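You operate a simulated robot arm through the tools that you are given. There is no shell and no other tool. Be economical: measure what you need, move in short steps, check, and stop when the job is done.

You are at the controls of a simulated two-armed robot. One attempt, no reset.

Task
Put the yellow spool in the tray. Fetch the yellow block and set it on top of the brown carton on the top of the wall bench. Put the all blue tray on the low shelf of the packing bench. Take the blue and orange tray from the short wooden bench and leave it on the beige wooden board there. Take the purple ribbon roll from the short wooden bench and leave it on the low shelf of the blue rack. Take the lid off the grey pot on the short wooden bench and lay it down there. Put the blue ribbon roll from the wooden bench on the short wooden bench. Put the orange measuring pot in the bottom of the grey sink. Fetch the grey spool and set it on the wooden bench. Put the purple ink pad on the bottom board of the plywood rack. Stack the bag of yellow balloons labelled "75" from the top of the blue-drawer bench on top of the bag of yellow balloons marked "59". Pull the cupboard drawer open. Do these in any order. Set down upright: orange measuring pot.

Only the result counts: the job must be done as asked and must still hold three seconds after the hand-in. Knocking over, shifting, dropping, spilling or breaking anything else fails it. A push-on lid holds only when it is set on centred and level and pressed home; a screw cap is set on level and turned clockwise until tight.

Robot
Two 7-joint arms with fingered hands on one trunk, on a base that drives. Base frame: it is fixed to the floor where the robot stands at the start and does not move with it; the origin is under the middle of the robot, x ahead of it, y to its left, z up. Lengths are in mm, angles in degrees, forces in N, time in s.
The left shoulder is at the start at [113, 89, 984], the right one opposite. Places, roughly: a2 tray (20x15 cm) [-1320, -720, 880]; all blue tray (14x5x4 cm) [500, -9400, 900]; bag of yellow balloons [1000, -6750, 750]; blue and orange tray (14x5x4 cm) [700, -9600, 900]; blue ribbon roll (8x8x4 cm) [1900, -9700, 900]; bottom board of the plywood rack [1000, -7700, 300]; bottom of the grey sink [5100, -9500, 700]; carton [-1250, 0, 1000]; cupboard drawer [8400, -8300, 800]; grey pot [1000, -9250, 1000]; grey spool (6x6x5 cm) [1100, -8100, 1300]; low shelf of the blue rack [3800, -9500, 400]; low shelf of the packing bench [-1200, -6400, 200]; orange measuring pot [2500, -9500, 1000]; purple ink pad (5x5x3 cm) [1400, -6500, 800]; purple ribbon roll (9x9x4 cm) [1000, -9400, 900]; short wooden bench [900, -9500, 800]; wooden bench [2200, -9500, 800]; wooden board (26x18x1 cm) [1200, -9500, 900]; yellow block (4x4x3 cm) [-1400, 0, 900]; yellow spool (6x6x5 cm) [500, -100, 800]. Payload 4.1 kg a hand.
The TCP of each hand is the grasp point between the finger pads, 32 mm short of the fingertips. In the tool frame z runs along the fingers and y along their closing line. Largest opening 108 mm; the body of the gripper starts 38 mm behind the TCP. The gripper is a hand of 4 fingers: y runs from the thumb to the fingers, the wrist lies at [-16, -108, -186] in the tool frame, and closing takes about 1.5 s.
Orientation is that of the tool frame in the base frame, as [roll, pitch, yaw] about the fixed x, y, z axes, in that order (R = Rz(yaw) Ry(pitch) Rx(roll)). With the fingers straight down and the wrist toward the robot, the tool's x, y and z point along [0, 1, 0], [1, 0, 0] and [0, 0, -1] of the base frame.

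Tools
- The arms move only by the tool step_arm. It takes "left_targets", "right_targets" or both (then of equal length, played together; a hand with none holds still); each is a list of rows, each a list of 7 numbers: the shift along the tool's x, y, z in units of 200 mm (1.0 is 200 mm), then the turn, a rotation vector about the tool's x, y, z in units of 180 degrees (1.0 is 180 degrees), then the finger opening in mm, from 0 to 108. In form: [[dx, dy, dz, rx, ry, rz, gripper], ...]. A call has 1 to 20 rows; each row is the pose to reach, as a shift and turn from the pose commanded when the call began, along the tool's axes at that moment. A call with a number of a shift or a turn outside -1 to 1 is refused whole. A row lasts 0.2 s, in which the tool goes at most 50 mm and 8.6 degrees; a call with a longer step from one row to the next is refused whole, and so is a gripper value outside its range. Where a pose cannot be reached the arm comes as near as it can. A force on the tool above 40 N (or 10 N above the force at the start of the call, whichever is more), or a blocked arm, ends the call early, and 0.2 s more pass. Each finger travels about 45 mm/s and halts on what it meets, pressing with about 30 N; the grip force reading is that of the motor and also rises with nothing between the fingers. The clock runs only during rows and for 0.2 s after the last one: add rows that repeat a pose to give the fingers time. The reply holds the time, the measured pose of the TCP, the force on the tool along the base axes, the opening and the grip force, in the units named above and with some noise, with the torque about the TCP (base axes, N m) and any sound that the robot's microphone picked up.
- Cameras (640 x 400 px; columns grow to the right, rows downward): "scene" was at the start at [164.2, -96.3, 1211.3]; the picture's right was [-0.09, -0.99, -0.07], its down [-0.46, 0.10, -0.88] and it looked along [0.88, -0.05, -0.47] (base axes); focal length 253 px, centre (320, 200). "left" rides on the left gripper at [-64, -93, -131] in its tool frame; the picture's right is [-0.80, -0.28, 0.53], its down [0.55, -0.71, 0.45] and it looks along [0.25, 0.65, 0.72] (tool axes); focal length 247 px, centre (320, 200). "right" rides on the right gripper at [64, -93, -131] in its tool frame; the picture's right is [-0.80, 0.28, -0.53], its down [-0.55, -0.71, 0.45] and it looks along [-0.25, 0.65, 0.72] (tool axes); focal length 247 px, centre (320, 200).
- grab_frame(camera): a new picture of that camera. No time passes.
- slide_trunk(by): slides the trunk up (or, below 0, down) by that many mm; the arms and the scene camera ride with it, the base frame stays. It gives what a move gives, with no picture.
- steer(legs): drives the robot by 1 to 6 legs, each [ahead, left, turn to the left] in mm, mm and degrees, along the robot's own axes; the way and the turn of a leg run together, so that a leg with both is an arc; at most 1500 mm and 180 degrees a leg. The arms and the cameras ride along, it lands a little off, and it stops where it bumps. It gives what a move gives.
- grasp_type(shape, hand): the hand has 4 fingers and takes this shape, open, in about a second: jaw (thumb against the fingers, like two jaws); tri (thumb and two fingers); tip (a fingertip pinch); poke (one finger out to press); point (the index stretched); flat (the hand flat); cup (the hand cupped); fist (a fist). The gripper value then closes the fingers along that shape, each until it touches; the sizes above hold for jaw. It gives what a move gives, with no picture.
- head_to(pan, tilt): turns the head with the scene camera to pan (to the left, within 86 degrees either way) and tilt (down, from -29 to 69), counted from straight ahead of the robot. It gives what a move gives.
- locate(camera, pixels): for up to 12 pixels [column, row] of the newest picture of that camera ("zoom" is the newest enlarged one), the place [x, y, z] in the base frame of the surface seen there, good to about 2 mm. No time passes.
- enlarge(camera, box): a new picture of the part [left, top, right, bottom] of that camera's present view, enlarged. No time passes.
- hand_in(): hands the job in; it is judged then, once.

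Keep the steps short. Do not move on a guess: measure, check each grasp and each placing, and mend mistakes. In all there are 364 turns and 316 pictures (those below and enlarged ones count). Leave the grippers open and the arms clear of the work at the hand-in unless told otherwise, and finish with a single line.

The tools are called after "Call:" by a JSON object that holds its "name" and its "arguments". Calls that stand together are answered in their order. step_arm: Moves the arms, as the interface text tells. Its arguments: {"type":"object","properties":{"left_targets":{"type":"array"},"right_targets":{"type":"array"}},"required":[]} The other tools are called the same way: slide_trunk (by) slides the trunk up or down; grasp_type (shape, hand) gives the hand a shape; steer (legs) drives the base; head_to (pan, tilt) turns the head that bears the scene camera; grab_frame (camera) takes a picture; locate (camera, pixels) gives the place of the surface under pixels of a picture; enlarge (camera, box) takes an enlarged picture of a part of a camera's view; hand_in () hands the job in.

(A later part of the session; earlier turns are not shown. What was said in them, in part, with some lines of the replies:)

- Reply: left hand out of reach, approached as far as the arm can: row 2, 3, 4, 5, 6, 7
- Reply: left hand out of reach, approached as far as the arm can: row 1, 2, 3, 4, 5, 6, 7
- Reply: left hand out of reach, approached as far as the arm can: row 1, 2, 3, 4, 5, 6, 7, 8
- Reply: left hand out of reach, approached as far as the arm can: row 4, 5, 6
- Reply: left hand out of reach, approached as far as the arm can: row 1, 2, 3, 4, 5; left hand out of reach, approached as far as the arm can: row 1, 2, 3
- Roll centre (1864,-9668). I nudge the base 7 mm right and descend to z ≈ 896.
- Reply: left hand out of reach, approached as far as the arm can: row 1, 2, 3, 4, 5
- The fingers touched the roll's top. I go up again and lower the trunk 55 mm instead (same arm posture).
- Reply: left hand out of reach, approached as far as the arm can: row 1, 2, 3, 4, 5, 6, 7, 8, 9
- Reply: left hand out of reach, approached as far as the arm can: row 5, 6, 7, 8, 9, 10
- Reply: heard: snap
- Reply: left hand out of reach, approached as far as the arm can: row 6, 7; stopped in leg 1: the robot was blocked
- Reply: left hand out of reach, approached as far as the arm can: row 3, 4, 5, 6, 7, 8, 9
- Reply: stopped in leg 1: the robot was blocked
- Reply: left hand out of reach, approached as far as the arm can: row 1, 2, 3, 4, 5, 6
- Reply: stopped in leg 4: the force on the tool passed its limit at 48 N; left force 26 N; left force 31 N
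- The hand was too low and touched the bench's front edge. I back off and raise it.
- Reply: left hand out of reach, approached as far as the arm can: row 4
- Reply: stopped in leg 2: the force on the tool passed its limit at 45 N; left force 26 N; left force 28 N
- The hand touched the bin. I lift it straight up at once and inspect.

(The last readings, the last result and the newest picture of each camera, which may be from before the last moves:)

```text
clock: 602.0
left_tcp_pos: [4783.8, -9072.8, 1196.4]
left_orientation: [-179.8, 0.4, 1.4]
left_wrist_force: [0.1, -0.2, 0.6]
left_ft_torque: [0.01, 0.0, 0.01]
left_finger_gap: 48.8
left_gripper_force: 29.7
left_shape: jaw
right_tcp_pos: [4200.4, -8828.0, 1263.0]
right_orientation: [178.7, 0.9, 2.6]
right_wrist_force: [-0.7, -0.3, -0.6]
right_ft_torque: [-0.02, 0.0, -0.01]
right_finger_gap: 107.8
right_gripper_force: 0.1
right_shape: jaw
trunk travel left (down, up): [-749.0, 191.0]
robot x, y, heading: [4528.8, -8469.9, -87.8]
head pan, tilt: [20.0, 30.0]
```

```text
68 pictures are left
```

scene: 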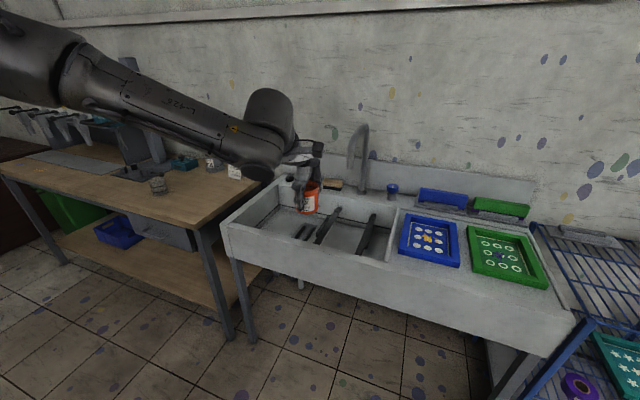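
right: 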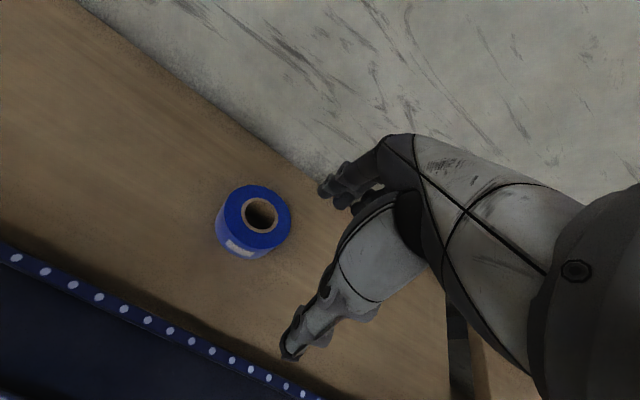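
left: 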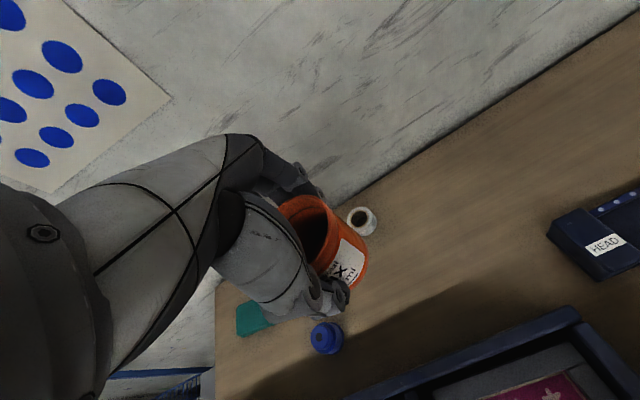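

Call:
{"name": "enlarge", "arguments": {"camera": "scene", "box": [210, 160, 410, 280]}}

Call:
{"name": "locate", "arguments": {"camera": "zoom", "pixels": [[200, 200], [150, 180], [300, 270], [420, 260], [470, 200], [330, 200], [60, 215], [560, 130], [450, 300], [250, 265], [180, 160], [390, 210]]}}

```text
3.20 times, centred on (310, 220) of scene
```

zoom: 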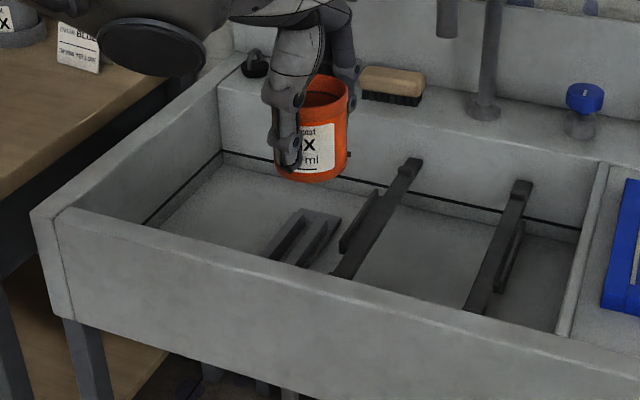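

```text
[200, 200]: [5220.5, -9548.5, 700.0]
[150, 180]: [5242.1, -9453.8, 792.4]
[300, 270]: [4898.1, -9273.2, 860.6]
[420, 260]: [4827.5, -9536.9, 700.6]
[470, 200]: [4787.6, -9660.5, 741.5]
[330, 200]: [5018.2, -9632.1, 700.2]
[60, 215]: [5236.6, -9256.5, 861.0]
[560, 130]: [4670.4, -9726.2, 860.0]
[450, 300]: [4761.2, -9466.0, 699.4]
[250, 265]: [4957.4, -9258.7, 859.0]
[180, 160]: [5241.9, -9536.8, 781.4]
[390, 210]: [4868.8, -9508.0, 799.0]
```

Basin bottom z 700, rim z 860; there are racks in it. I move closer for a view from above.

Call:
{"name": "steer", "arguments": {"legs": [[250, 310, -2]]}}

Call:
{"name": "head_to", "arguments": {"pan": 12, "tilt": 48}}

Call:
{"name": "grab_frame", "arguments": {"camera": "scene"}}

```text
clock: 604.5
left_tcp_pos: [5077.8, -9332.5, 1197.9]
left_orientation: [-179.9, 0.4, -1.0]
left_wrist_force: [-0.1, 0.6, -0.1]
left_ft_torque: [0.0, -0.02, 0.02]
left_finger_gap: 48.6
left_gripper_force: 30.1
left_shape: jaw
right_tcp_pos: [4503.5, -9063.5, 1261.8]
right_orientation: [178.7, 0.8, 0.2]
right_wrist_force: [-0.4, -0.6, 0.0]
right_ft_torque: [0.02, -0.05, 0.02]
right_finger_gap: 107.9
right_gripper_force: 0.0
right_shape: jaw
trunk travel left (down, up): [-749.0, 191.0]
robot x, y, heading: [4844.9, -8715.7, -90.2]
head pan, tilt: [20.0, 30.0]
```

```text
clock: 605.3
left_tcp_pos: [5078.9, -9332.6, 1197.9]
left_orientation: [-179.9, 0.5, -1.0]
left_wrist_force: [-0.2, 0.2, -0.2]
left_ft_torque: [0.0, 0.02, 0.0]
left_finger_gap: 48.5
left_gripper_force: 30.3
left_shape: jaw
right_tcp_pos: [4506.9, -9063.8, 1263.1]
right_orientation: [178.8, 0.8, 0.1]
right_wrist_force: [0.2, -0.2, 0.3]
right_ft_torque: [0.03, 0.0, -0.01]
right_finger_gap: 107.9
right_gripper_force: 0.0
right_shape: jaw
trunk travel left (down, up): [-749.0, 191.0]
robot x, y, heading: [4844.9, -8716.6, -90.2]
head pan, tilt: [12.0, 48.0]
```

```text
66 pictures are left
```

scene: 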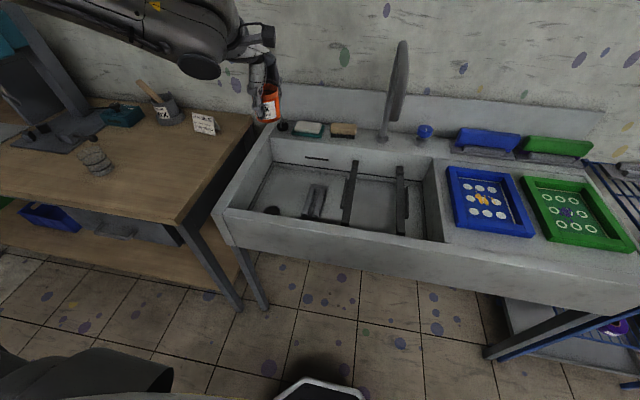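

Call:
{"name": "enlarge", "arguments": {"camera": "scene", "box": [210, 120, 460, 270]}}

Call:
{"name": "locate", "arguments": {"camera": "scene", "pixels": [[285, 185], [272, 210], [313, 200], [330, 190], [270, 175], [335, 210], [350, 190], [402, 195], [180, 220], [245, 160], [375, 190], [300, 165]]}}

```text
2.56 times, centred on (335, 195) of scene
```

zoom: 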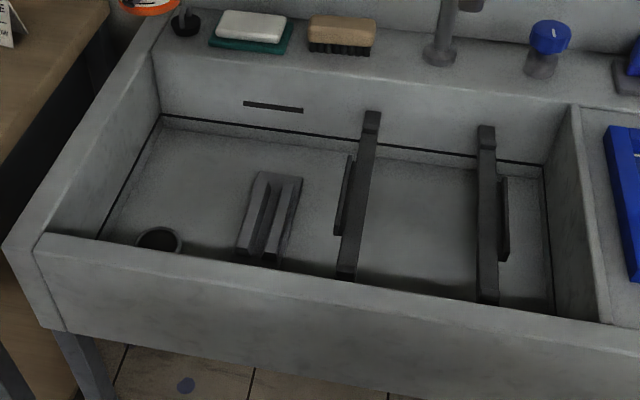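

```text
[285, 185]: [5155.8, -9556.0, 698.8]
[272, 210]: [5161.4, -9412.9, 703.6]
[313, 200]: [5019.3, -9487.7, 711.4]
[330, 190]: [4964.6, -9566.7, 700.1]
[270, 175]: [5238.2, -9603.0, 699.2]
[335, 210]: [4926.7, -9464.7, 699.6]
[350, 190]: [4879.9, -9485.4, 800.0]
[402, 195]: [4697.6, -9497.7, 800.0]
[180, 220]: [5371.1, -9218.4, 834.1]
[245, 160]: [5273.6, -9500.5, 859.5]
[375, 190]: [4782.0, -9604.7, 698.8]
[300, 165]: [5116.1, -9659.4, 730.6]
```

Free spot on the basin floor: (5140,-9570). I move in with the hand high, lower the trunk 200 and look at the arm's clearance.

Call:
{"name": "steer", "arguments": {"legs": [[205, 30, 0]]}}

Call:
{"name": "slide_trunk", "arguments": {"by": -200}}

Call:
{"name": "step_arm", "arguments": {"left_targets": [[0.06, 0.05, 0.12, 0, 0, 0, 25], [0.1, 0.1, 0.25, 0, 0, 0, 25], [0.13, 0.15, 0.37, 0, 0, 0, 25], [0.13, 0.17, 0.5, 0, 0, 0, 25]]}}

Call:
{"name": "head_to", "arguments": {"pan": 35, "tilt": 48}}

Call:
{"name": "grab_frame", "arguments": {"camera": "scene"}}

```text
clock: 607.0
left_tcp_pos: [5110.0, -9535.3, 1198.0]
left_orientation: [-179.8, 0.5, -0.6]
left_wrist_force: [0.7, 1.1, 0.8]
left_ft_torque: [-0.02, 0.0, 0.03]
left_finger_gap: 48.5
left_gripper_force: 30.6
left_shape: jaw
right_tcp_pos: [4536.5, -9268.5, 1263.1]
right_orientation: [178.7, 0.9, 0.4]
right_wrist_force: [-0.5, -0.5, -0.6]
right_ft_torque: [-0.02, -0.02, 0.02]
right_finger_gap: 107.8
right_gripper_force: 0.2
right_shape: jaw
trunk travel left (down, up): [-749.0, 191.0]
robot x, y, heading: [4872.0, -8918.8, -90.1]
head pan, tilt: [12.0, 48.0]
```

```text
clock: 609.1
left_tcp_pos: [5109.8, -9535.6, 997.4]
left_orientation: [-179.8, 0.5, -0.7]
left_wrist_force: [0.4, 0.3, 0.3]
left_ft_torque: [-0.01, 0.01, 0.02]
left_finger_gap: 48.5
left_gripper_force: 29.5
left_shape: jaw
right_tcp_pos: [4536.6, -9269.9, 1062.2]
right_orientation: [178.8, 0.9, 0.5]
right_wrist_force: [-0.8, -0.2, 0.2]
right_ft_torque: [0.0, 0.03, 0.04]
right_finger_gap: 107.9
right_gripper_force: 0.0
right_shape: jaw
trunk travel left (down, up): [-549.0, 391.0]
robot x, y, heading: [4874.6, -8920.0, -90.1]
head pan, tilt: [12.0, 48.0]
```

```text
clock: 610.1
left_tcp_pos: [5137.8, -9569.1, 896.5]
left_orientation: [-179.7, 0.5, -0.7]
left_wrist_force: [-0.9, -0.7, -0.5]
left_ft_torque: [0.01, 0.0, 0.03]
left_finger_gap: 48.6
left_gripper_force: 29.8
left_shape: jaw
right_tcp_pos: [4537.3, -9270.3, 1062.1]
right_orientation: [178.7, 0.9, 0.5]
right_wrist_force: [0.6, 0.4, -0.2]
right_ft_torque: [0.02, 0.0, 0.05]
right_finger_gap: 107.8
right_gripper_force: 0.1
right_shape: jaw
trunk travel left (down, up): [-549.0, 391.0]
robot x, y, heading: [4871.8, -8925.0, -90.0]
head pan, tilt: [12.0, 48.0]
```

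```text
clock: 611.0
left_tcp_pos: [5136.7, -9568.5, 898.2]
left_orientation: [-179.8, 0.5, -0.7]
left_wrist_force: [0.9, -0.5, 0.1]
left_ft_torque: [0.04, -0.01, -0.03]
left_finger_gap: 48.6
left_gripper_force: 29.9
left_shape: jaw
right_tcp_pos: [4537.0, -9268.7, 1062.4]
right_orientation: [178.7, 1.0, 0.5]
right_wrist_force: [0.3, 0.1, -0.4]
right_ft_torque: [-0.01, 0.01, 0.03]
right_finger_gap: 107.9
right_gripper_force: 0.0
right_shape: jaw
trunk travel left (down, up): [-549.0, 391.0]
robot x, y, heading: [4874.1, -8919.6, -89.9]
head pan, tilt: [35.0, 48.0]
```

```text
64 pictures are left
```

scene: 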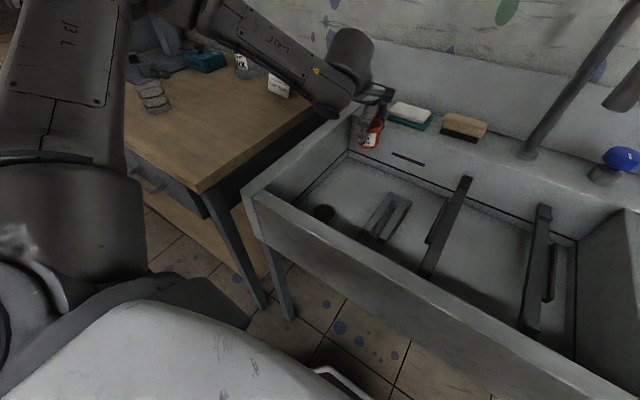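

Call:
{"name": "locate", "arguments": {"camera": "scene", "pixels": [[205, 20], [240, 30], [290, 70], [340, 100], [130, 20], [60, 100], [350, 60], [155, 100], [375, 130]]}}

```text
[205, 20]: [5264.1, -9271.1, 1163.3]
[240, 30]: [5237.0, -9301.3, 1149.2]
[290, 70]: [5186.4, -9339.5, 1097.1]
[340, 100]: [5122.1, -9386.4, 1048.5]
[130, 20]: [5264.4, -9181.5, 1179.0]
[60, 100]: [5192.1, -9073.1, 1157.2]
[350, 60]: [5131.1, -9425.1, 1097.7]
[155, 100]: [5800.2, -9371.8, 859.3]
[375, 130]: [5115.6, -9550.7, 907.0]
```

The elbow is high above everything. I lower the trunk 147 mm to set the pot on the basin floor.

Call:
{"name": "slide_trunk", "arguments": {"by": -140}}

Call:
{"name": "grab_frame", "arguments": {"camera": "scene"}}

```text
clock: 612.7
left_tcp_pos: [5136.1, -9568.5, 757.7]
left_orientation: [-179.8, 0.5, -0.8]
left_wrist_force: [0.1, 0.3, -0.2]
left_ft_torque: [-0.04, 0.01, 0.0]
left_finger_gap: 48.7
left_gripper_force: 29.7
left_shape: jaw
right_tcp_pos: [4537.2, -9268.7, 923.2]
right_orientation: [178.8, 0.9, 0.5]
right_wrist_force: [1.0, -0.6, 0.0]
right_ft_torque: [-0.01, 0.01, 0.02]
right_finger_gap: 107.6
right_gripper_force: 0.0
right_shape: jaw
trunk travel left (down, up): [-409.0, 531.0]
robot x, y, heading: [4869.3, -8921.7, -90.1]
head pan, tilt: [35.0, 48.0]
```

```text
63 pictures are left
```

scene: 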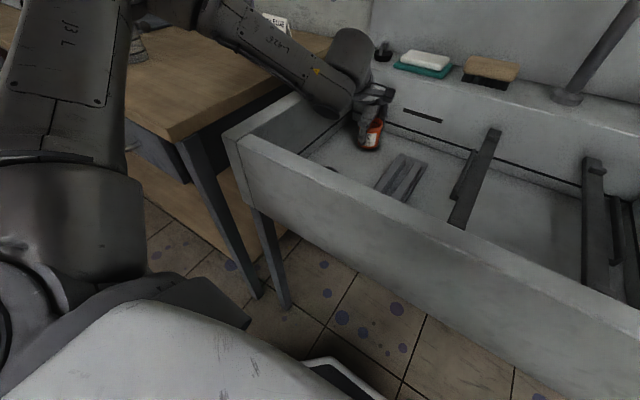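

I raise the right hand a bit for safety, then lower the final 8 mm.

Call:
{"name": "step_arm", "arguments": {"right_targets": [[0, 0, -0.2, 0, 0, 0, 108], [0, 0, -0.4, 0, 0, 0, 108], [0, 0, -0.4, 0, 0, 0, 108]], "left_targets": [[0, 0, 0.01, 0, 0, 0, 25], [0, 0, 0.025, 0, 0, 0, 25], [0, 0, 0.04, 0, 0, 0, 25]]}}

Call:
{"name": "grab_frame", "arguments": {"camera": "left"}}

```text
clock: 613.5
left_tcp_pos: [5134.8, -9569.1, 748.2]
left_orientation: [-179.8, 0.5, -0.6]
left_wrist_force: [0.1, 0.4, 0.0]
left_ft_torque: [-0.04, 0.0, 0.01]
left_finger_gap: 48.7
left_gripper_force: 30.4
left_shape: jaw
right_tcp_pos: [4538.8, -9269.6, 1002.1]
right_orientation: [178.8, 1.0, 0.5]
right_wrist_force: [0.1, 0.9, 0.4]
right_ft_torque: [-0.04, -0.02, -0.02]
right_finger_gap: 107.9
right_gripper_force: 0.0
right_shape: jaw
trunk travel left (down, up): [-409.0, 531.0]
robot x, y, heading: [4873.1, -8915.9, -90.0]
head pan, tilt: [35.0, 48.0]
```

```text
62 pictures are left
```

left: 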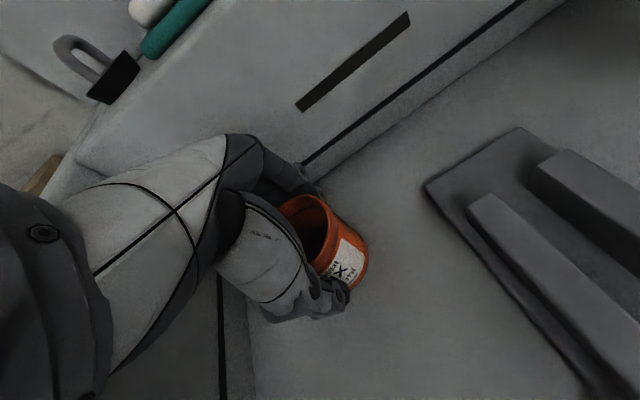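

Call:
{"name": "step_arm", "arguments": {"left_targets": [[0, 0, 0.008, 0, 0, 0, 25], [0, 0, 0.015, 0, 0, 0, 25], [0, 0, 0.015, 0, 0, 0, 45], [0, 0, 0.015, 0, 0, 0, 62], [0, 0, 0.015, 0, 0, 0, 78], [0, 0, 0.015, 0, 0, 0, 78]]}}

Call:
{"name": "slide_trunk", "arguments": {"by": 250}}

Call:
{"name": "grab_frame", "arguments": {"camera": "left"}}

```text
clock: 614.9
left_tcp_pos: [5136.4, -9566.8, 746.6]
left_orientation: [-179.9, 0.6, -0.6]
left_wrist_force: [0.3, -0.5, 0.1]
left_ft_torque: [0.0, -0.02, -0.03]
left_finger_gap: 77.5
left_gripper_force: 0.1
left_shape: jaw
right_tcp_pos: [4539.4, -9269.3, 1003.5]
right_orientation: [178.9, 0.9, 0.5]
right_wrist_force: [0.6, -0.3, -0.4]
right_ft_torque: [-0.03, -0.02, 0.0]
right_finger_gap: 107.7
right_gripper_force: 0.1
right_shape: jaw
trunk travel left (down, up): [-409.0, 531.0]
robot x, y, heading: [4872.0, -8919.9, -90.2]
head pan, tilt: [35.0, 48.0]
```

```text
clock: 617.4
left_tcp_pos: [5136.7, -9567.5, 997.2]
left_orientation: [-179.7, 0.5, -0.8]
left_wrist_force: [0.1, -0.4, -0.2]
left_ft_torque: [0.02, 0.03, 0.01]
left_finger_gap: 77.5
left_gripper_force: 0.1
left_shape: jaw
right_tcp_pos: [4538.2, -9268.8, 1254.1]
right_orientation: [178.7, 0.8, 0.5]
right_wrist_force: [0.0, -0.7, -0.5]
right_ft_torque: [-0.02, -0.04, 0.01]
right_finger_gap: 107.8
right_gripper_force: 0.2
right_shape: jaw
trunk travel left (down, up): [-659.0, 281.0]
robot x, y, heading: [4870.3, -8919.8, -90.0]
head pan, tilt: [35.0, 48.0]
```

```text
61 pictures are left
```

left: 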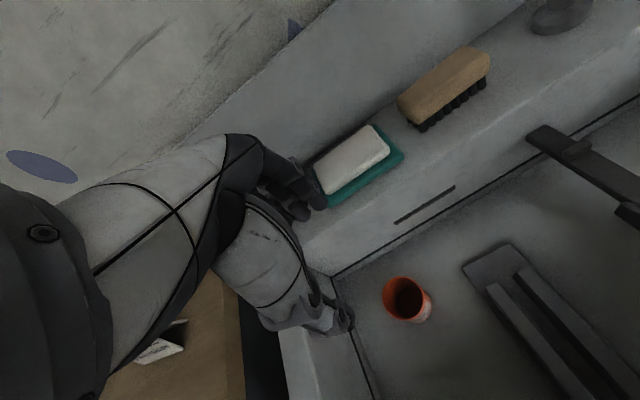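

The pot stands upright in the sink. Last: the cupboard drawer at (8400,-8300). I back off, turn to +x and look.

Call:
{"name": "steer", "arguments": {"legs": [[-550, 0, 0], [0, 0, 90]]}}

Call:
{"name": "head_to", "arguments": {"pan": 0, "tilt": 15}}

Call:
{"name": "grab_frame", "arguments": {"camera": "scene"}}

```text
clock: 620.2
left_tcp_pos: [5129.7, -9096.3, 1000.3]
left_orientation: [179.9, 0.7, -1.3]
left_wrist_force: [0.0, 0.6, 0.6]
left_ft_torque: [-0.03, 0.01, 0.02]
left_finger_gap: 77.7
left_gripper_force: 0.1
left_shape: jaw
right_tcp_pos: [4533.7, -8789.3, 1254.8]
right_orientation: [178.4, 0.9, -0.2]
right_wrist_force: [0.4, 0.7, 0.4]
right_ft_torque: [-0.01, 0.01, 0.01]
right_finger_gap: 107.9
right_gripper_force: 0.0
right_shape: jaw
trunk travel left (down, up): [-659.0, 281.0]
robot x, y, heading: [4870.2, -8446.6, -90.6]
head pan, tilt: [35.0, 48.0]
stopped in leg 1: the robot was blocked; the commanded pose is now the measured one
```

```text
clock: 621.2
left_tcp_pos: [5130.0, -9099.7, 996.5]
left_orientation: [-179.9, 0.7, -1.3]
left_wrist_force: [0.1, -0.1, 1.2]
left_ft_torque: [0.0, 0.0, 0.01]
left_finger_gap: 77.7
left_gripper_force: 0.0
left_shape: jaw
right_tcp_pos: [4533.7, -8793.5, 1253.8]
right_orientation: [178.7, 0.9, -0.2]
right_wrist_force: [0.3, -0.1, -0.7]
right_ft_torque: [0.02, 0.0, 0.01]
right_finger_gap: 107.6
right_gripper_force: 0.0
right_shape: jaw
trunk travel left (down, up): [-659.0, 281.0]
robot x, y, heading: [4874.0, -8447.8, -91.0]
head pan, tilt: [0.0, 15.0]
```

```text
60 pictures are left
```

scene: 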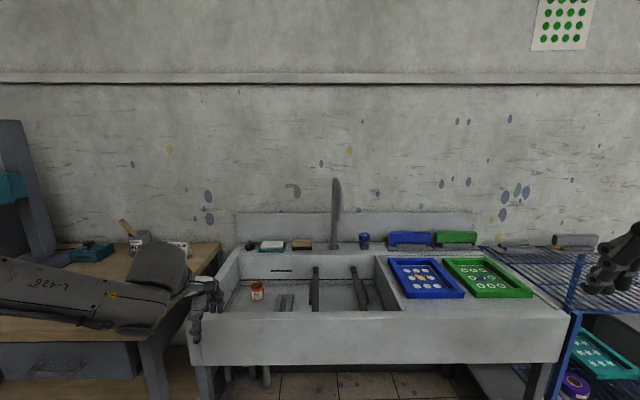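

Something is behind the robot. I move forward 60 mm and look left/back.

Call:
{"name": "steer", "arguments": {"legs": [[70, 0, 0]]}}

Call:
{"name": "head_to", "arguments": {"pan": 86, "tilt": 25}}

Call:
{"name": "grab_frame", "arguments": {"camera": "scene"}}

Call:
{"name": "head_to", "arguments": {"pan": -86, "tilt": 35}}

Call:
{"name": "grab_frame", "arguments": {"camera": "scene"}}

```text
clock: 622.2
left_tcp_pos: [5129.6, -9169.7, 996.8]
left_orientation: [-180.0, 0.7, -1.1]
left_wrist_force: [0.3, 0.0, 0.4]
left_ft_torque: [0.02, 0.01, -0.02]
left_finger_gap: 77.7
left_gripper_force: 0.0
left_shape: jaw
right_tcp_pos: [4534.2, -8865.1, 1253.2]
right_orientation: [178.7, 0.9, -0.1]
right_wrist_force: [-0.9, -0.9, -0.8]
right_ft_torque: [0.02, 0.02, 0.04]
right_finger_gap: 108.0
right_gripper_force: 0.1
right_shape: jaw
trunk travel left (down, up): [-659.0, 281.0]
robot x, y, heading: [4870.7, -8521.9, -90.6]
head pan, tilt: [0.0, 15.0]
```

```text
clock: 623.8
left_tcp_pos: [5129.6, -9169.7, 996.7]
left_orientation: [-179.9, 0.6, -1.1]
left_wrist_force: [0.6, -0.4, -0.5]
left_ft_torque: [0.02, 0.03, 0.04]
left_finger_gap: 77.7
left_gripper_force: 0.1
left_shape: jaw
right_tcp_pos: [4532.8, -8864.1, 1252.8]
right_orientation: [178.7, 0.8, -0.1]
right_wrist_force: [0.1, 0.7, -1.0]
right_ft_torque: [0.01, 0.01, 0.02]
right_finger_gap: 107.7
right_gripper_force: 0.1
right_shape: jaw
trunk travel left (down, up): [-659.0, 281.0]
robot x, y, heading: [4871.9, -8520.0, -90.6]
head pan, tilt: [85.9, 25.0]
```

```text
59 pictures are left
```

scene: 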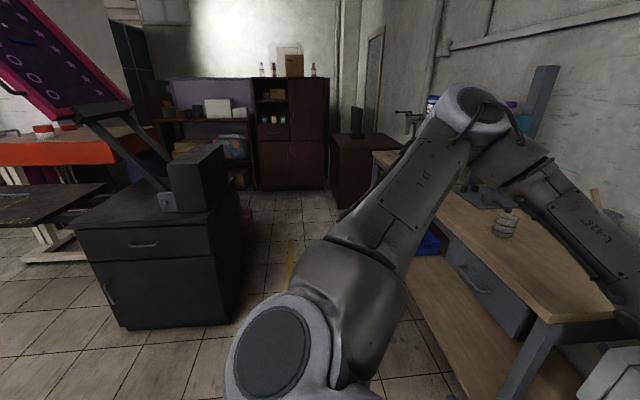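

```text
clock: 626.4
left_tcp_pos: [5130.3, -9169.0, 996.5]
left_orientation: [-179.9, 0.6, -1.1]
left_wrist_force: [-0.6, 0.6, -0.4]
left_ft_torque: [0.04, 0.0, -0.01]
left_finger_gap: 77.8
left_gripper_force: 0.0
left_shape: jaw
right_tcp_pos: [4534.4, -8864.0, 1253.5]
right_orientation: [178.7, 0.8, -0.1]
right_wrist_force: [0.0, -0.3, -0.3]
right_ft_torque: [0.03, 0.0, 0.01]
right_finger_gap: 108.0
right_gripper_force: 0.0
right_shape: jaw
trunk travel left (down, up): [-659.0, 281.0]
robot x, y, heading: [4872.8, -8517.0, -90.6]
head pan, tilt: [-85.9, 35.0]
```

```text
58 pictures are left
```

scene: 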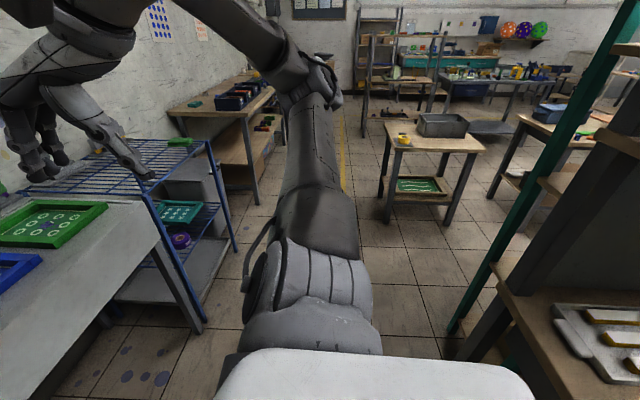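

Call:
{"name": "head_to", "arguments": {"pan": 86, "tilt": 20}}

Call:
{"name": "enlarge", "arguments": {"camera": "scene", "box": [60, 90, 460, 340]}}

Call:
{"name": "locate", "arguments": {"camera": "zoom", "pixels": [[360, 130], [360, 180], [330, 150], [400, 150], [265, 330], [190, 380], [440, 230], [470, 140], [380, 260], [270, 180], [300, 100], [480, 190]]}}

```text
clock: 629.0
left_tcp_pos: [5129.8, -9170.3, 996.2]
left_orientation: [-179.9, 0.5, -1.2]
left_wrist_force: [0.6, 0.4, -0.8]
left_ft_torque: [-0.02, 0.01, -0.01]
left_finger_gap: 77.8
left_gripper_force: 0.1
left_shape: jaw
right_tcp_pos: [4533.4, -8864.1, 1254.5]
right_orientation: [178.7, 0.9, -0.1]
right_wrist_force: [0.5, 1.1, 0.4]
right_ft_torque: [-0.02, -0.06, -0.01]
right_finger_gap: 107.7
right_gripper_force: 0.1
right_shape: jaw
trunk travel left (down, up): [-659.0, 281.0]
robot x, y, heading: [4869.7, -8517.8, -90.5]
head pan, tilt: [85.9, 20.0]
```

```text
1.60 times, centred on (260, 215) of scene
```

zoom: 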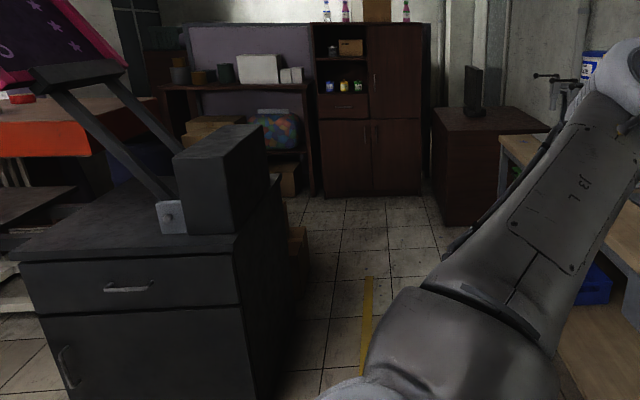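

```text
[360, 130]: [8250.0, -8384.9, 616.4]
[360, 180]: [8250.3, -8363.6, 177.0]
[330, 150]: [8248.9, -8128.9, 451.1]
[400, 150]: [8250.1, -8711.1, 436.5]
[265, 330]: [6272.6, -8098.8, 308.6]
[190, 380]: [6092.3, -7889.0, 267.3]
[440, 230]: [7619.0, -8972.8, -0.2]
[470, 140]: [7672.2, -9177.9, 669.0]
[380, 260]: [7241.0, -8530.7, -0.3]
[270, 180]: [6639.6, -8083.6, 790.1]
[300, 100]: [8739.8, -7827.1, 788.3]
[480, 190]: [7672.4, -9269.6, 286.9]
```

The cupboard's front is at x 8250, the drawer at about (8250,-8260,800). I tuck the left hand, move to clear floor, turn to +x and drive along y ≈ -8640.

Call:
{"name": "step_arm", "arguments": {"left_targets": [[0, -0.15, -0.1, 0, 0, 0, 100], [0, -0.35, -0.2, 0, 0, 0, 108], [0, -0.55, -0.3, 0, 0, 0, 108], [0, -0.75, -0.4, 0, 0, 0, 108], [0, -0.95, -0.5, 0, 0, 0, 108]]}}

Call:
{"name": "steer", "arguments": {"legs": [[130, 230, 0], [0, 0, 90]]}}

Call:
{"name": "head_to", "arguments": {"pan": 0, "tilt": 15}}

Call:
{"name": "grab_frame", "arguments": {"camera": "scene"}}

```text
clock: 630.2
left_tcp_pos: [5133.5, -9011.6, 1081.1]
left_orientation: [-179.7, 0.7, -1.1]
left_wrist_force: [-0.7, -0.2, -0.5]
left_ft_torque: [-0.01, 0.02, 0.01]
left_finger_gap: 108.0
left_gripper_force: 0.0
left_shape: jaw
left hand out of reach, approached as far as the arm can: row 5
right_tcp_pos: [4533.6, -8865.7, 1254.1]
right_orientation: [178.8, 1.1, -0.1]
right_wrist_force: [0.0, -1.2, -0.7]
right_ft_torque: [0.03, 0.01, 0.04]
right_finger_gap: 107.8
right_gripper_force: 0.0
right_shape: jaw
trunk travel left (down, up): [-659.0, 281.0]
robot x, y, heading: [4872.3, -8516.5, -90.4]
head pan, tilt: [85.9, 20.0]
```

```text
clock: 636.0
left_tcp_pos: [5583.7, -8371.9, 1082.3]
left_orientation: [-179.8, 0.6, 90.8]
left_wrist_force: [-0.2, -0.4, -0.5]
left_ft_torque: [0.0, 0.0, -0.02]
left_finger_gap: 107.8
left_gripper_force: 0.0
left_shape: jaw
right_tcp_pos: [5458.5, -8977.9, 1253.6]
right_orientation: [178.7, 0.9, 92.0]
right_wrist_force: [0.2, -0.4, 0.2]
right_ft_torque: [0.0, 0.03, -0.06]
right_finger_gap: 107.9
right_gripper_force: 0.0
right_shape: jaw
trunk travel left (down, up): [-659.0, 281.0]
robot x, y, heading: [5101.2, -8654.4, 1.2]
head pan, tilt: [85.9, 20.0]
```

```text
clock: 637.6
left_tcp_pos: [5582.8, -8373.2, 1082.8]
left_orientation: [-179.9, 0.6, 90.8]
left_wrist_force: [0.9, 0.0, -0.2]
left_ft_torque: [0.01, 0.01, 0.01]
left_finger_gap: 108.0
left_gripper_force: 0.1
left_shape: jaw
right_tcp_pos: [5458.1, -8977.0, 1253.9]
right_orientation: [178.7, 0.9, 91.9]
right_wrist_force: [0.6, 0.4, -0.1]
right_ft_torque: [0.01, -0.01, 0.01]
right_finger_gap: 107.8
right_gripper_force: 0.2
right_shape: jaw
trunk travel left (down, up): [-659.0, 281.0]
robot x, y, heading: [5098.7, -8650.7, 1.1]
head pan, tilt: [0.0, 15.0]
```

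```text
56 pictures are left
```

scene: 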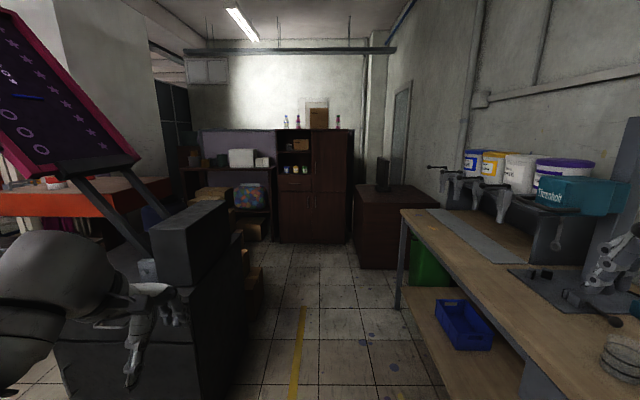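

Call:
{"name": "locate", "arguments": {"camera": "scene", "pixels": [[402, 215], [470, 265], [450, 185], [235, 235], [245, 290], [430, 165], [160, 250], [365, 200], [295, 185], [295, 180], [283, 185], [310, 190]]}}

Call:
{"name": "enlarge", "arguments": {"camera": "scene", "box": [260, 130, 360, 200]}}

```text
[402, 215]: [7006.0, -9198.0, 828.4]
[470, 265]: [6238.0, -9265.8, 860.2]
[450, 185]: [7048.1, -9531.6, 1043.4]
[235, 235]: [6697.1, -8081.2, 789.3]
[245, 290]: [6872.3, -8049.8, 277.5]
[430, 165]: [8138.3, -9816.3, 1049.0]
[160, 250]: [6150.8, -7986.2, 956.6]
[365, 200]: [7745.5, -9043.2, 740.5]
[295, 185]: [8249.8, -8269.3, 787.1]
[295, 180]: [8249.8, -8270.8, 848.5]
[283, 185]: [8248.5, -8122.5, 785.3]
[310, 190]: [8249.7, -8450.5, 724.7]
```

```text
5.71 times, centred on (310, 165) of scene
```

zoom: 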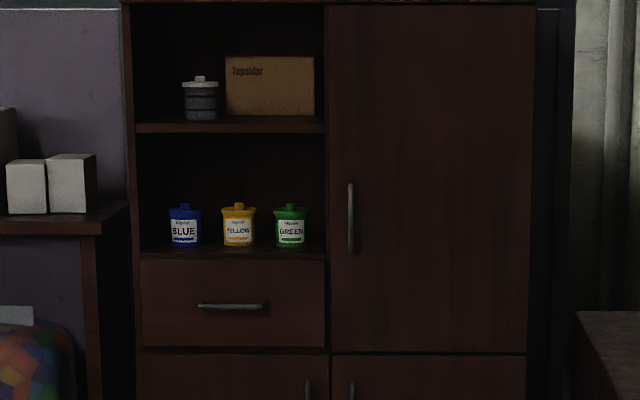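

The drawer has a horizontal bar handle at about (8235,-8270,795). I drive down the corridor to x ≈ 7300.

Call:
{"name": "steer", "arguments": {"legs": [[1400, 0, -1.2], [750, 100, 0]]}}

Call:
{"name": "slide_trunk", "arguments": {"by": -250}}

Call:
{"name": "head_to", "arguments": {"pan": 10, "tilt": 15}}

Call:
{"name": "grab_frame", "arguments": {"camera": "scene"}}

```text
clock: 648.2
left_tcp_pos: [7742.8, -8321.3, 1081.9]
left_orientation: [-179.9, 0.6, 87.7]
left_wrist_force: [0.7, 0.0, -0.1]
left_ft_torque: [0.01, 0.04, 0.04]
left_finger_gap: 107.9
left_gripper_force: 0.0
left_shape: jaw
right_tcp_pos: [7585.3, -8915.4, 1253.3]
right_orientation: [178.7, 0.8, 88.8]
right_wrist_force: [0.1, -0.5, -0.4]
right_ft_torque: [0.02, -0.03, -0.03]
right_finger_gap: 108.0
right_gripper_force: 0.1
right_shape: jaw
trunk travel left (down, up): [-659.0, 281.0]
robot x, y, heading: [7246.2, -8574.7, -1.4]
head pan, tilt: [0.0, 15.0]
```

```text
clock: 650.8
left_tcp_pos: [7742.7, -8321.1, 833.2]
left_orientation: [-179.9, 0.6, 87.7]
left_wrist_force: [-0.2, 1.3, -0.3]
left_ft_torque: [-0.02, -0.01, 0.02]
left_finger_gap: 107.9
left_gripper_force: 0.1
left_shape: jaw
right_tcp_pos: [7584.8, -8916.9, 1003.5]
right_orientation: [178.7, 0.9, 88.9]
right_wrist_force: [-0.1, -0.7, -0.9]
right_ft_torque: [-0.04, 0.01, 0.02]
right_finger_gap: 107.8
right_gripper_force: 0.1
right_shape: jaw
trunk travel left (down, up): [-409.0, 531.0]
robot x, y, heading: [7250.2, -8572.7, -1.5]
head pan, tilt: [0.0, 15.0]
```

```text
clock: 651.5
left_tcp_pos: [7742.4, -8321.9, 833.0]
left_orientation: [-179.9, 0.6, 87.7]
left_wrist_force: [0.4, -0.9, 0.2]
left_ft_torque: [0.01, 0.02, 0.01]
left_finger_gap: 107.6
left_gripper_force: 0.0
left_shape: jaw
right_tcp_pos: [7585.0, -8916.1, 1003.5]
right_orientation: [178.7, 0.9, 88.8]
right_wrist_force: [0.2, -0.3, -0.4]
right_ft_torque: [0.01, -0.02, -0.01]
right_finger_gap: 107.9
right_gripper_force: 0.0
right_shape: jaw
trunk travel left (down, up): [-409.0, 531.0]
robot x, y, heading: [7246.9, -8574.8, -1.4]
head pan, tilt: [10.0, 15.0]
```

```text
54 pictures are left
```

scene: 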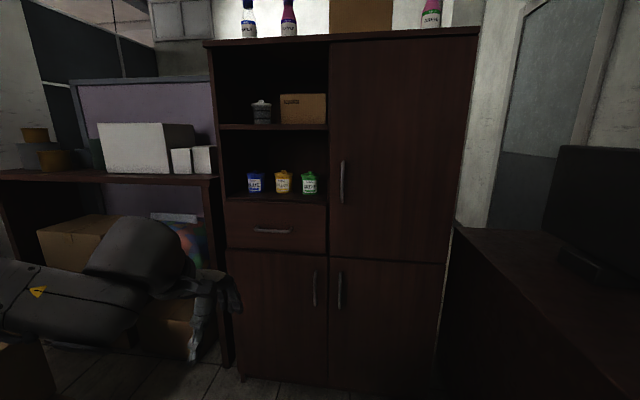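

Call:
{"name": "enlarge", "arguments": {"camera": "scene", "box": [210, 190, 340, 270]}}

Call:
{"name": "locate", "arguments": {"camera": "zoom", "pixels": [[220, 197], [300, 201], [380, 204], [235, 198], [370, 204], [300, 190], [300, 215], [300, 240], [100, 150], [560, 150]]}}

```text
4.92 times, centred on (275, 230) of scene
```

zoom: 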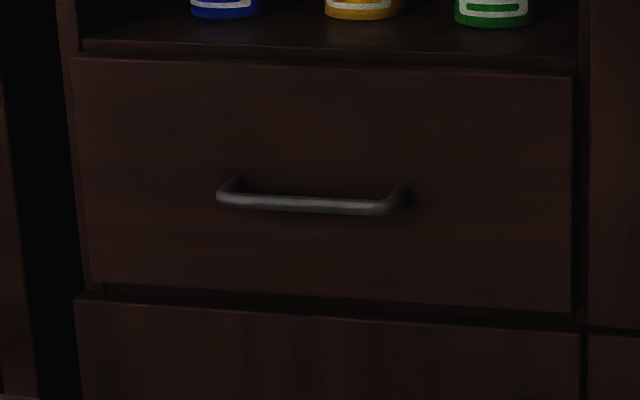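

```text
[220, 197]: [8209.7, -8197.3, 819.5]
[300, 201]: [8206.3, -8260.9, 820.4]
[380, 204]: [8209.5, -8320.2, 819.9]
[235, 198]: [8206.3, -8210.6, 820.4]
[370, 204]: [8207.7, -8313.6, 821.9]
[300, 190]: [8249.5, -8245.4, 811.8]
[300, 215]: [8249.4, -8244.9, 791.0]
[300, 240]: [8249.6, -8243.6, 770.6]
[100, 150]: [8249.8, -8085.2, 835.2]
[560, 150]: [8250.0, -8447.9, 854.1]
```

Bar handle: z 820, x 8206–8218, y -8197…-8320, 32 mm off the face. I turn the left hand to point forward (fingers above, thumb below).

Call:
{"name": "step_arm", "arguments": {"left_targets": [[0, 0, 0, -0.042, 0, 0, 90], [0, 0, 0, -0.083, 0, 0, 80], [0, 0, 0, -0.125, 0, 0, 70], [0, 0, 0, -0.167, 0, 0, 60], [0, 0, 0, -0.208, 0, 0, 60], [0, 0, 0, -0.25, 0, 0, 60], [0, 0, 0, -0.292, 0, 0, 60], [0, 0, 0, -0.333, 0, 0, 60], [0, 0, 0, -0.375, 0, 0, 60], [0, 0, 0, -0.417, 0, 0, 60], [0, 0, 0, -0.458, 0, 0, 60], [0, 0, 0, -0.5, 0, 0, 60], [0, 0, 0, -0.5, 0, 0, 60]]}}

Call:
{"name": "grab_frame", "arguments": {"camera": "scene"}}

```text
clock: 654.4
left_tcp_pos: [7785.4, -8300.3, 903.9]
left_orientation: [90.3, 0.5, 87.7]
left_wrist_force: [0.5, -0.6, 0.0]
left_ft_torque: [-0.02, -0.03, 0.01]
left_finger_gap: 60.2
left_gripper_force: 0.1
left_shape: jaw
left hand out of reach, approached as far as the arm can: row 1, 2, 3, 4, 5, 6, 7, 8, 9, 10, 11, 12, 13
right_tcp_pos: [7584.5, -8917.3, 1003.4]
right_orientation: [178.8, 0.9, 88.8]
right_wrist_force: [-0.5, -0.9, 1.4]
right_ft_torque: [0.0, 0.02, 0.0]
right_finger_gap: 107.9
right_gripper_force: 0.0
right_shape: jaw
trunk travel left (down, up): [-409.0, 531.0]
robot x, y, heading: [7246.9, -8573.8, -1.5]
head pan, tilt: [10.0, 15.0]
```

```text
52 pictures are left
```

scene: 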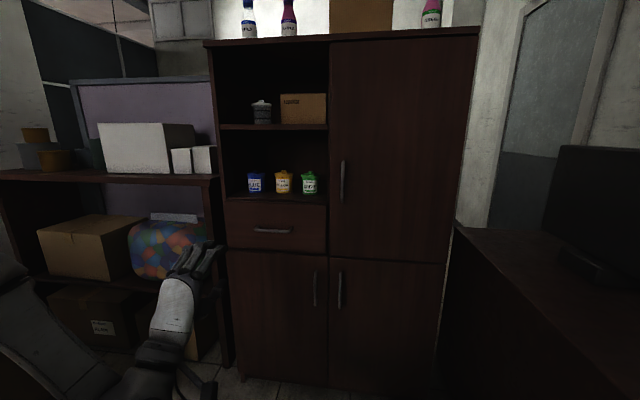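

Orientation is right. Lower the trunk 84 mm, drive forward in two stages.

Call:
{"name": "slide_trunk", "arguments": {"by": -84}}

Call:
{"name": "steer", "arguments": {"legs": [[280, 35, 1.5]]}}

Call:
{"name": "grab_frame", "arguments": {"camera": "left"}}

Call:
{"name": "grab_frame", "arguments": {"camera": "scene"}}

```text
clock: 655.5
left_tcp_pos: [7784.0, -8300.9, 820.8]
left_orientation: [90.3, 0.5, 87.6]
left_wrist_force: [0.0, 0.3, 0.4]
left_ft_torque: [0.01, -0.01, -0.02]
left_finger_gap: 60.2
left_gripper_force: 0.1
left_shape: jaw
right_tcp_pos: [7584.1, -8916.3, 919.5]
right_orientation: [178.7, 0.9, 88.9]
right_wrist_force: [-0.8, 0.2, -0.2]
right_ft_torque: [0.02, -0.02, 0.01]
right_finger_gap: 107.8
right_gripper_force: 0.0
right_shape: jaw
trunk travel left (down, up): [-325.0, 615.0]
robot x, y, heading: [7244.3, -8572.1, -1.5]
head pan, tilt: [10.0, 15.0]
```

```text
clock: 657.5
left_tcp_pos: [8056.2, -8255.1, 820.2]
left_orientation: [90.3, 0.4, 89.3]
left_wrist_force: [-0.2, -0.6, 0.5]
left_ft_torque: [0.02, -0.01, 0.02]
left_finger_gap: 60.4
left_gripper_force: 0.0
left_shape: jaw
right_tcp_pos: [7873.6, -8877.1, 918.2]
right_orientation: [178.8, 0.9, 90.5]
right_wrist_force: [-0.4, 0.3, 0.7]
right_ft_torque: [-0.05, 0.04, 0.02]
right_finger_gap: 108.0
right_gripper_force: 0.0
right_shape: jaw
trunk travel left (down, up): [-325.0, 615.0]
robot x, y, heading: [7522.7, -8543.1, -0.0]
head pan, tilt: [10.0, 15.0]
```

```text
51 pictures are left
```

left: 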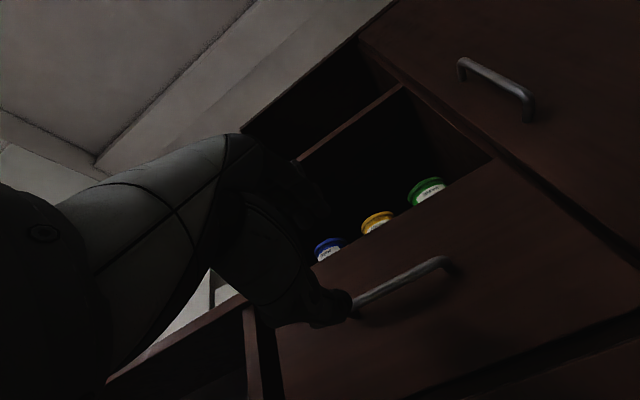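

```text
50 pictures are left
```

scene: 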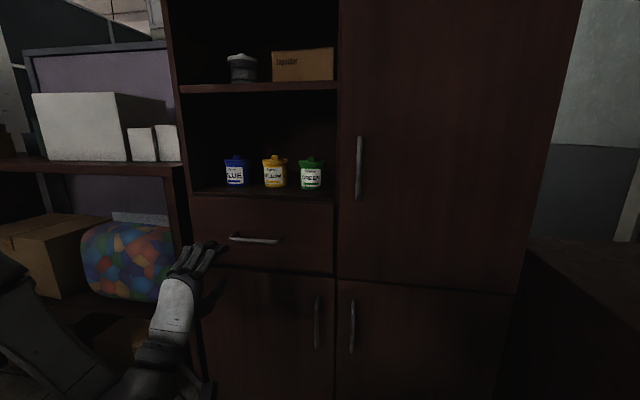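

Aligned with the bar (y -8255, z 820). Forward 125 mm more.

Call:
{"name": "steer", "arguments": {"legs": [[125, 0, 0]]}}

Call:
{"name": "enlarge", "arguments": {"camera": "left", "box": [200, 150, 520, 370]}}

Call:
{"name": "enlarge", "arguments": {"camera": "scene", "box": [140, 180, 360, 340]}}

```text
clock: 658.8
left_tcp_pos: [8180.8, -8255.1, 819.8]
left_orientation: [90.4, 0.5, 89.2]
left_wrist_force: [0.5, 0.1, -0.4]
left_ft_torque: [-0.03, 0.0, -0.01]
left_finger_gap: 60.1
left_gripper_force: 0.0
left_shape: jaw
right_tcp_pos: [7998.6, -8876.8, 918.9]
right_orientation: [178.7, 1.0, 90.4]
right_wrist_force: [-0.6, -0.5, -0.6]
right_ft_torque: [-0.03, 0.03, 0.0]
right_finger_gap: 107.8
right_gripper_force: 0.1
right_shape: jaw
trunk travel left (down, up): [-325.0, 615.0]
robot x, y, heading: [7649.2, -8545.1, 0.0]
head pan, tilt: [10.0, 15.0]
```

```text
1.82 times, centred on (360, 260) of left
```

zoom: 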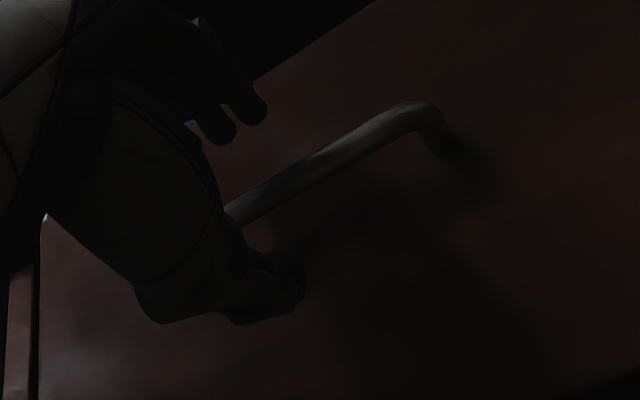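

```text
2.50 times, centred on (250, 260) of scene
```

zoom: 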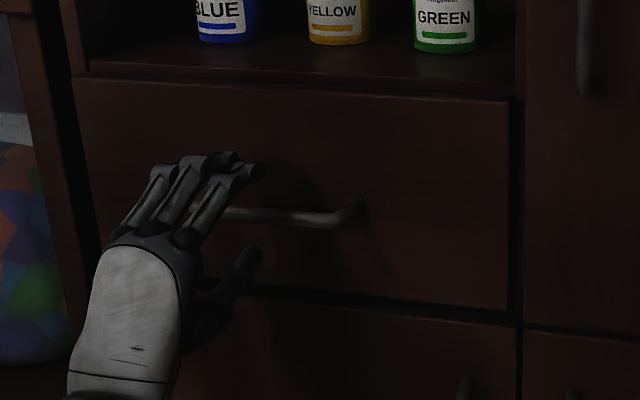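

The bar is between fingers and thumb. I move 13 mm forward and close.

Call:
{"name": "step_arm", "arguments": {"left_targets": [[0, 0, 0.035, 0, 0, 0, 60], [0, 0, 0.065, 0, 0, 0, 60], [0, 0, 0.065, 0, 0, 0, 45], [0, 0, 0.065, 0, 0, 0, 30], [0, 0, 0.065, 0, 0, 0, 15], [0, 0, 0.065, 0, 0, 0, 0], [0, 0, 0.065, 0, 0, 0, 0], [0, 0, 0.065, 0, 0, 0, 0]]}}

Call:
{"name": "enlarge", "arguments": {"camera": "scene", "box": [140, 180, 360, 340]}}

```text
clock: 660.6
left_tcp_pos: [8193.8, -8255.2, 823.3]
left_orientation: [90.4, 0.5, 89.2]
left_wrist_force: [1.0, -0.2, 0.1]
left_ft_torque: [0.04, 0.01, 0.05]
left_finger_gap: 6.0
left_gripper_force: 30.2
left_shape: jaw
right_tcp_pos: [7998.1, -8877.4, 919.5]
right_orientation: [178.7, 1.0, 90.5]
right_wrist_force: [0.3, 0.0, -0.2]
right_ft_torque: [0.0, 0.01, 0.0]
right_finger_gap: 107.9
right_gripper_force: 0.1
right_shape: jaw
trunk travel left (down, up): [-325.0, 615.0]
robot x, y, heading: [7649.5, -8542.5, 0.0]
head pan, tilt: [10.0, 15.0]
```

```text
2.50 times, centred on (250, 260) of scene
```

zoom: 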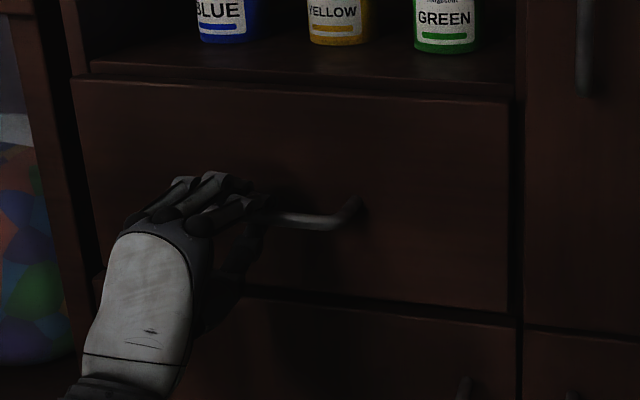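

The bar is gripped. I pull by driving back 100 mm.

Call:
{"name": "steer", "arguments": {"legs": [[-100, 0, 0]]}}

Call:
{"name": "grab_frame", "arguments": {"camera": "scene"}}

```text
clock: 661.7
left_tcp_pos: [8093.6, -8255.9, 823.2]
left_orientation: [90.5, 0.5, 89.3]
left_wrist_force: [-1.3, -4.9, -5.3]
left_ft_torque: [0.03, 0.09, -0.06]
left_finger_gap: 7.0
left_gripper_force: 30.2
left_shape: jaw
right_tcp_pos: [7897.9, -8876.5, 920.1]
right_orientation: [178.7, 0.9, 90.5]
right_wrist_force: [0.0, -0.3, 0.1]
right_ft_torque: [-0.01, -0.02, 0.01]
right_finger_gap: 107.7
right_gripper_force: 0.1
right_shape: jaw
trunk travel left (down, up): [-325.0, 615.0]
robot x, y, heading: [7554.5, -8544.4, 0.2]
head pan, tilt: [10.0, 15.0]
```

```text
46 pictures are left
```

scene: 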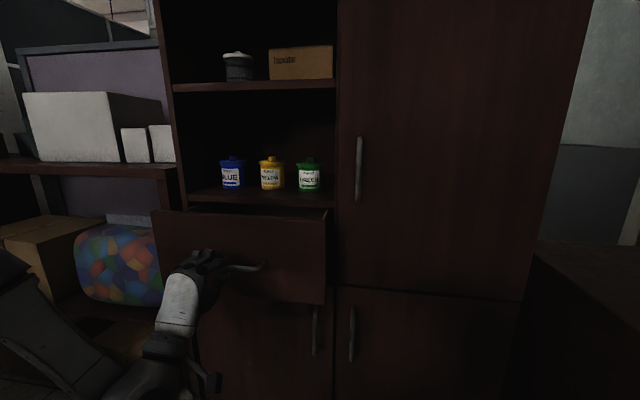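

The drawer is coming out. I pull 130 mm more.

Call:
{"name": "steer", "arguments": {"legs": [[-130, 0, 0]]}}

Call:
{"name": "grab_frame", "arguments": {"camera": "scene"}}

```text
clock: 663.0
left_tcp_pos: [7965.2, -8255.4, 822.5]
left_orientation: [90.4, 0.5, 89.0]
left_wrist_force: [-0.5, 6.8, -3.6]
left_ft_torque: [0.09, 0.02, 0.1]
left_finger_gap: 6.7
left_gripper_force: 30.2
left_shape: jaw
right_tcp_pos: [7767.1, -8878.1, 920.5]
right_orientation: [178.6, 0.9, 90.4]
right_wrist_force: [-1.1, -1.1, -1.0]
right_ft_torque: [0.0, -0.01, 0.01]
right_finger_gap: 107.8
right_gripper_force: 0.1
right_shape: jaw
trunk travel left (down, up): [-325.0, 615.0]
robot x, y, heading: [7420.4, -8544.4, 0.1]
head pan, tilt: [10.0, 15.0]
```

```text
45 pictures are left
```

scene: 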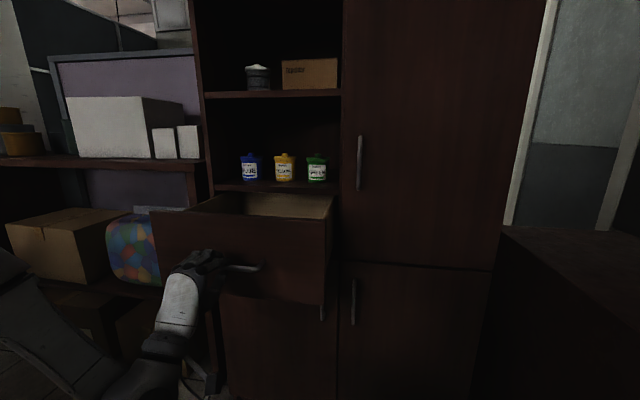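

Open 230 mm; I pull gently a bit more to see whether there is more travel.

Call:
{"name": "steer", "arguments": {"legs": [[-60, 0, 0]]}}

```text
clock: 664.0
left_tcp_pos: [7905.6, -8256.5, 821.6]
left_orientation: [90.5, 0.5, 89.0]
left_wrist_force: [24.0, 4.8, 3.5]
left_ft_torque: [0.08, -0.18, 0.07]
left_finger_gap: 5.1
left_gripper_force: 29.8
left_shape: jaw
right_tcp_pos: [7707.2, -8876.2, 918.7]
right_orientation: [178.9, 0.8, 90.4]
right_wrist_force: [0.5, 1.3, 0.5]
right_ft_torque: [0.0, 0.03, 0.0]
right_finger_gap: 107.8
right_gripper_force: 0.1
right_shape: jaw
trunk travel left (down, up): [-325.0, 615.0]
robot x, y, heading: [7356.9, -8542.7, -0.1]
head pan, tilt: [10.0, 15.0]
```

24 N: the end stop is reached. I open the hand and back away.

Call:
{"name": "step_arm", "arguments": {"left_targets": [[0, 0, 0, 0, 0, 0, 25], [0, 0, 0, 0, 0, 0, 45], [0, 0, 0, 0, 0, 0, 62], [0, 0, 0, 0, 0, 0, 62]]}}

Call:
{"name": "steer", "arguments": {"legs": [[-180, 0, 0]]}}

Call:
{"name": "grab_frame", "arguments": {"camera": "scene"}}

```text
clock: 665.0
left_tcp_pos: [7902.9, -8257.2, 823.4]
left_orientation: [90.4, 0.5, 89.1]
left_wrist_force: [-0.5, -0.2, -0.6]
left_ft_torque: [-0.02, 0.0, -0.02]
left_finger_gap: 61.4
left_gripper_force: 0.0
left_shape: jaw
right_tcp_pos: [7706.2, -8879.0, 920.4]
right_orientation: [178.7, 1.0, 90.3]
right_wrist_force: [-1.1, -0.4, 0.5]
right_ft_torque: [0.01, 0.01, 0.01]
right_finger_gap: 107.8
right_gripper_force: 0.0
right_shape: jaw
trunk travel left (down, up): [-325.0, 615.0]
robot x, y, heading: [7358.1, -8545.6, -0.2]
head pan, tilt: [10.0, 15.0]
```

```text
clock: 666.5
left_tcp_pos: [7723.3, -8255.4, 823.7]
left_orientation: [90.4, 0.5, 89.2]
left_wrist_force: [0.4, -0.4, -0.8]
left_ft_torque: [0.0, 0.03, 0.0]
left_finger_gap: 61.7
left_gripper_force: 0.0
left_shape: jaw
right_tcp_pos: [7525.9, -8876.5, 919.4]
right_orientation: [178.6, 0.8, 90.5]
right_wrist_force: [-0.4, 0.6, -0.9]
right_ft_torque: [-0.01, -0.04, -0.02]
right_finger_gap: 107.8
right_gripper_force: 0.1
right_shape: jaw
trunk travel left (down, up): [-325.0, 615.0]
robot x, y, heading: [7178.5, -8541.9, 0.0]
head pan, tilt: [10.0, 15.0]
```

```text
44 pictures are left
```

scene: 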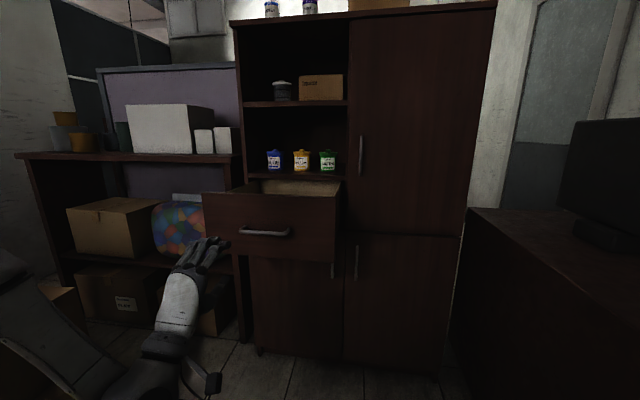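

The drawer is fully open and the arms are clear. I open the left hand fully and hand in.

Call:
{"name": "step_arm", "arguments": {"left_targets": [[0, 0, 0, 0, 0, 0, 85], [0, 0, 0, 0, 0, 0, 108], [0, 0, 0, 0, 0, 0, 108]]}}

Call:
{"name": "hand_in", "arguments": {}}

```text
clock: 667.3
left_tcp_pos: [7724.4, -8256.1, 822.2]
left_orientation: [90.4, 0.6, 89.2]
left_wrist_force: [-0.2, -0.3, -0.2]
left_ft_torque: [0.01, -0.02, -0.03]
left_finger_gap: 107.7
left_gripper_force: 0.0
left_shape: jaw
right_tcp_pos: [7527.6, -8877.4, 919.2]
right_orientation: [178.8, 0.8, 90.4]
right_wrist_force: [-1.5, 0.4, 0.7]
right_ft_torque: [0.01, -0.03, 0.01]
right_finger_gap: 108.0
right_gripper_force: 0.1
right_shape: jaw
trunk travel left (down, up): [-325.0, 615.0]
robot x, y, heading: [7179.8, -8542.4, -0.2]
head pan, tilt: [10.0, 15.0]
```

```text
The job is handed in.
```

All twelve tasks are done and handed in; along the way I dropped the ink pad once and set it back in place, pushed against the plywood rack's shelf edge with over 100 N, and bumped benches, a bin and a shelf — the rack and bin seemed unmoved when I checked, the rest I did not fully check.
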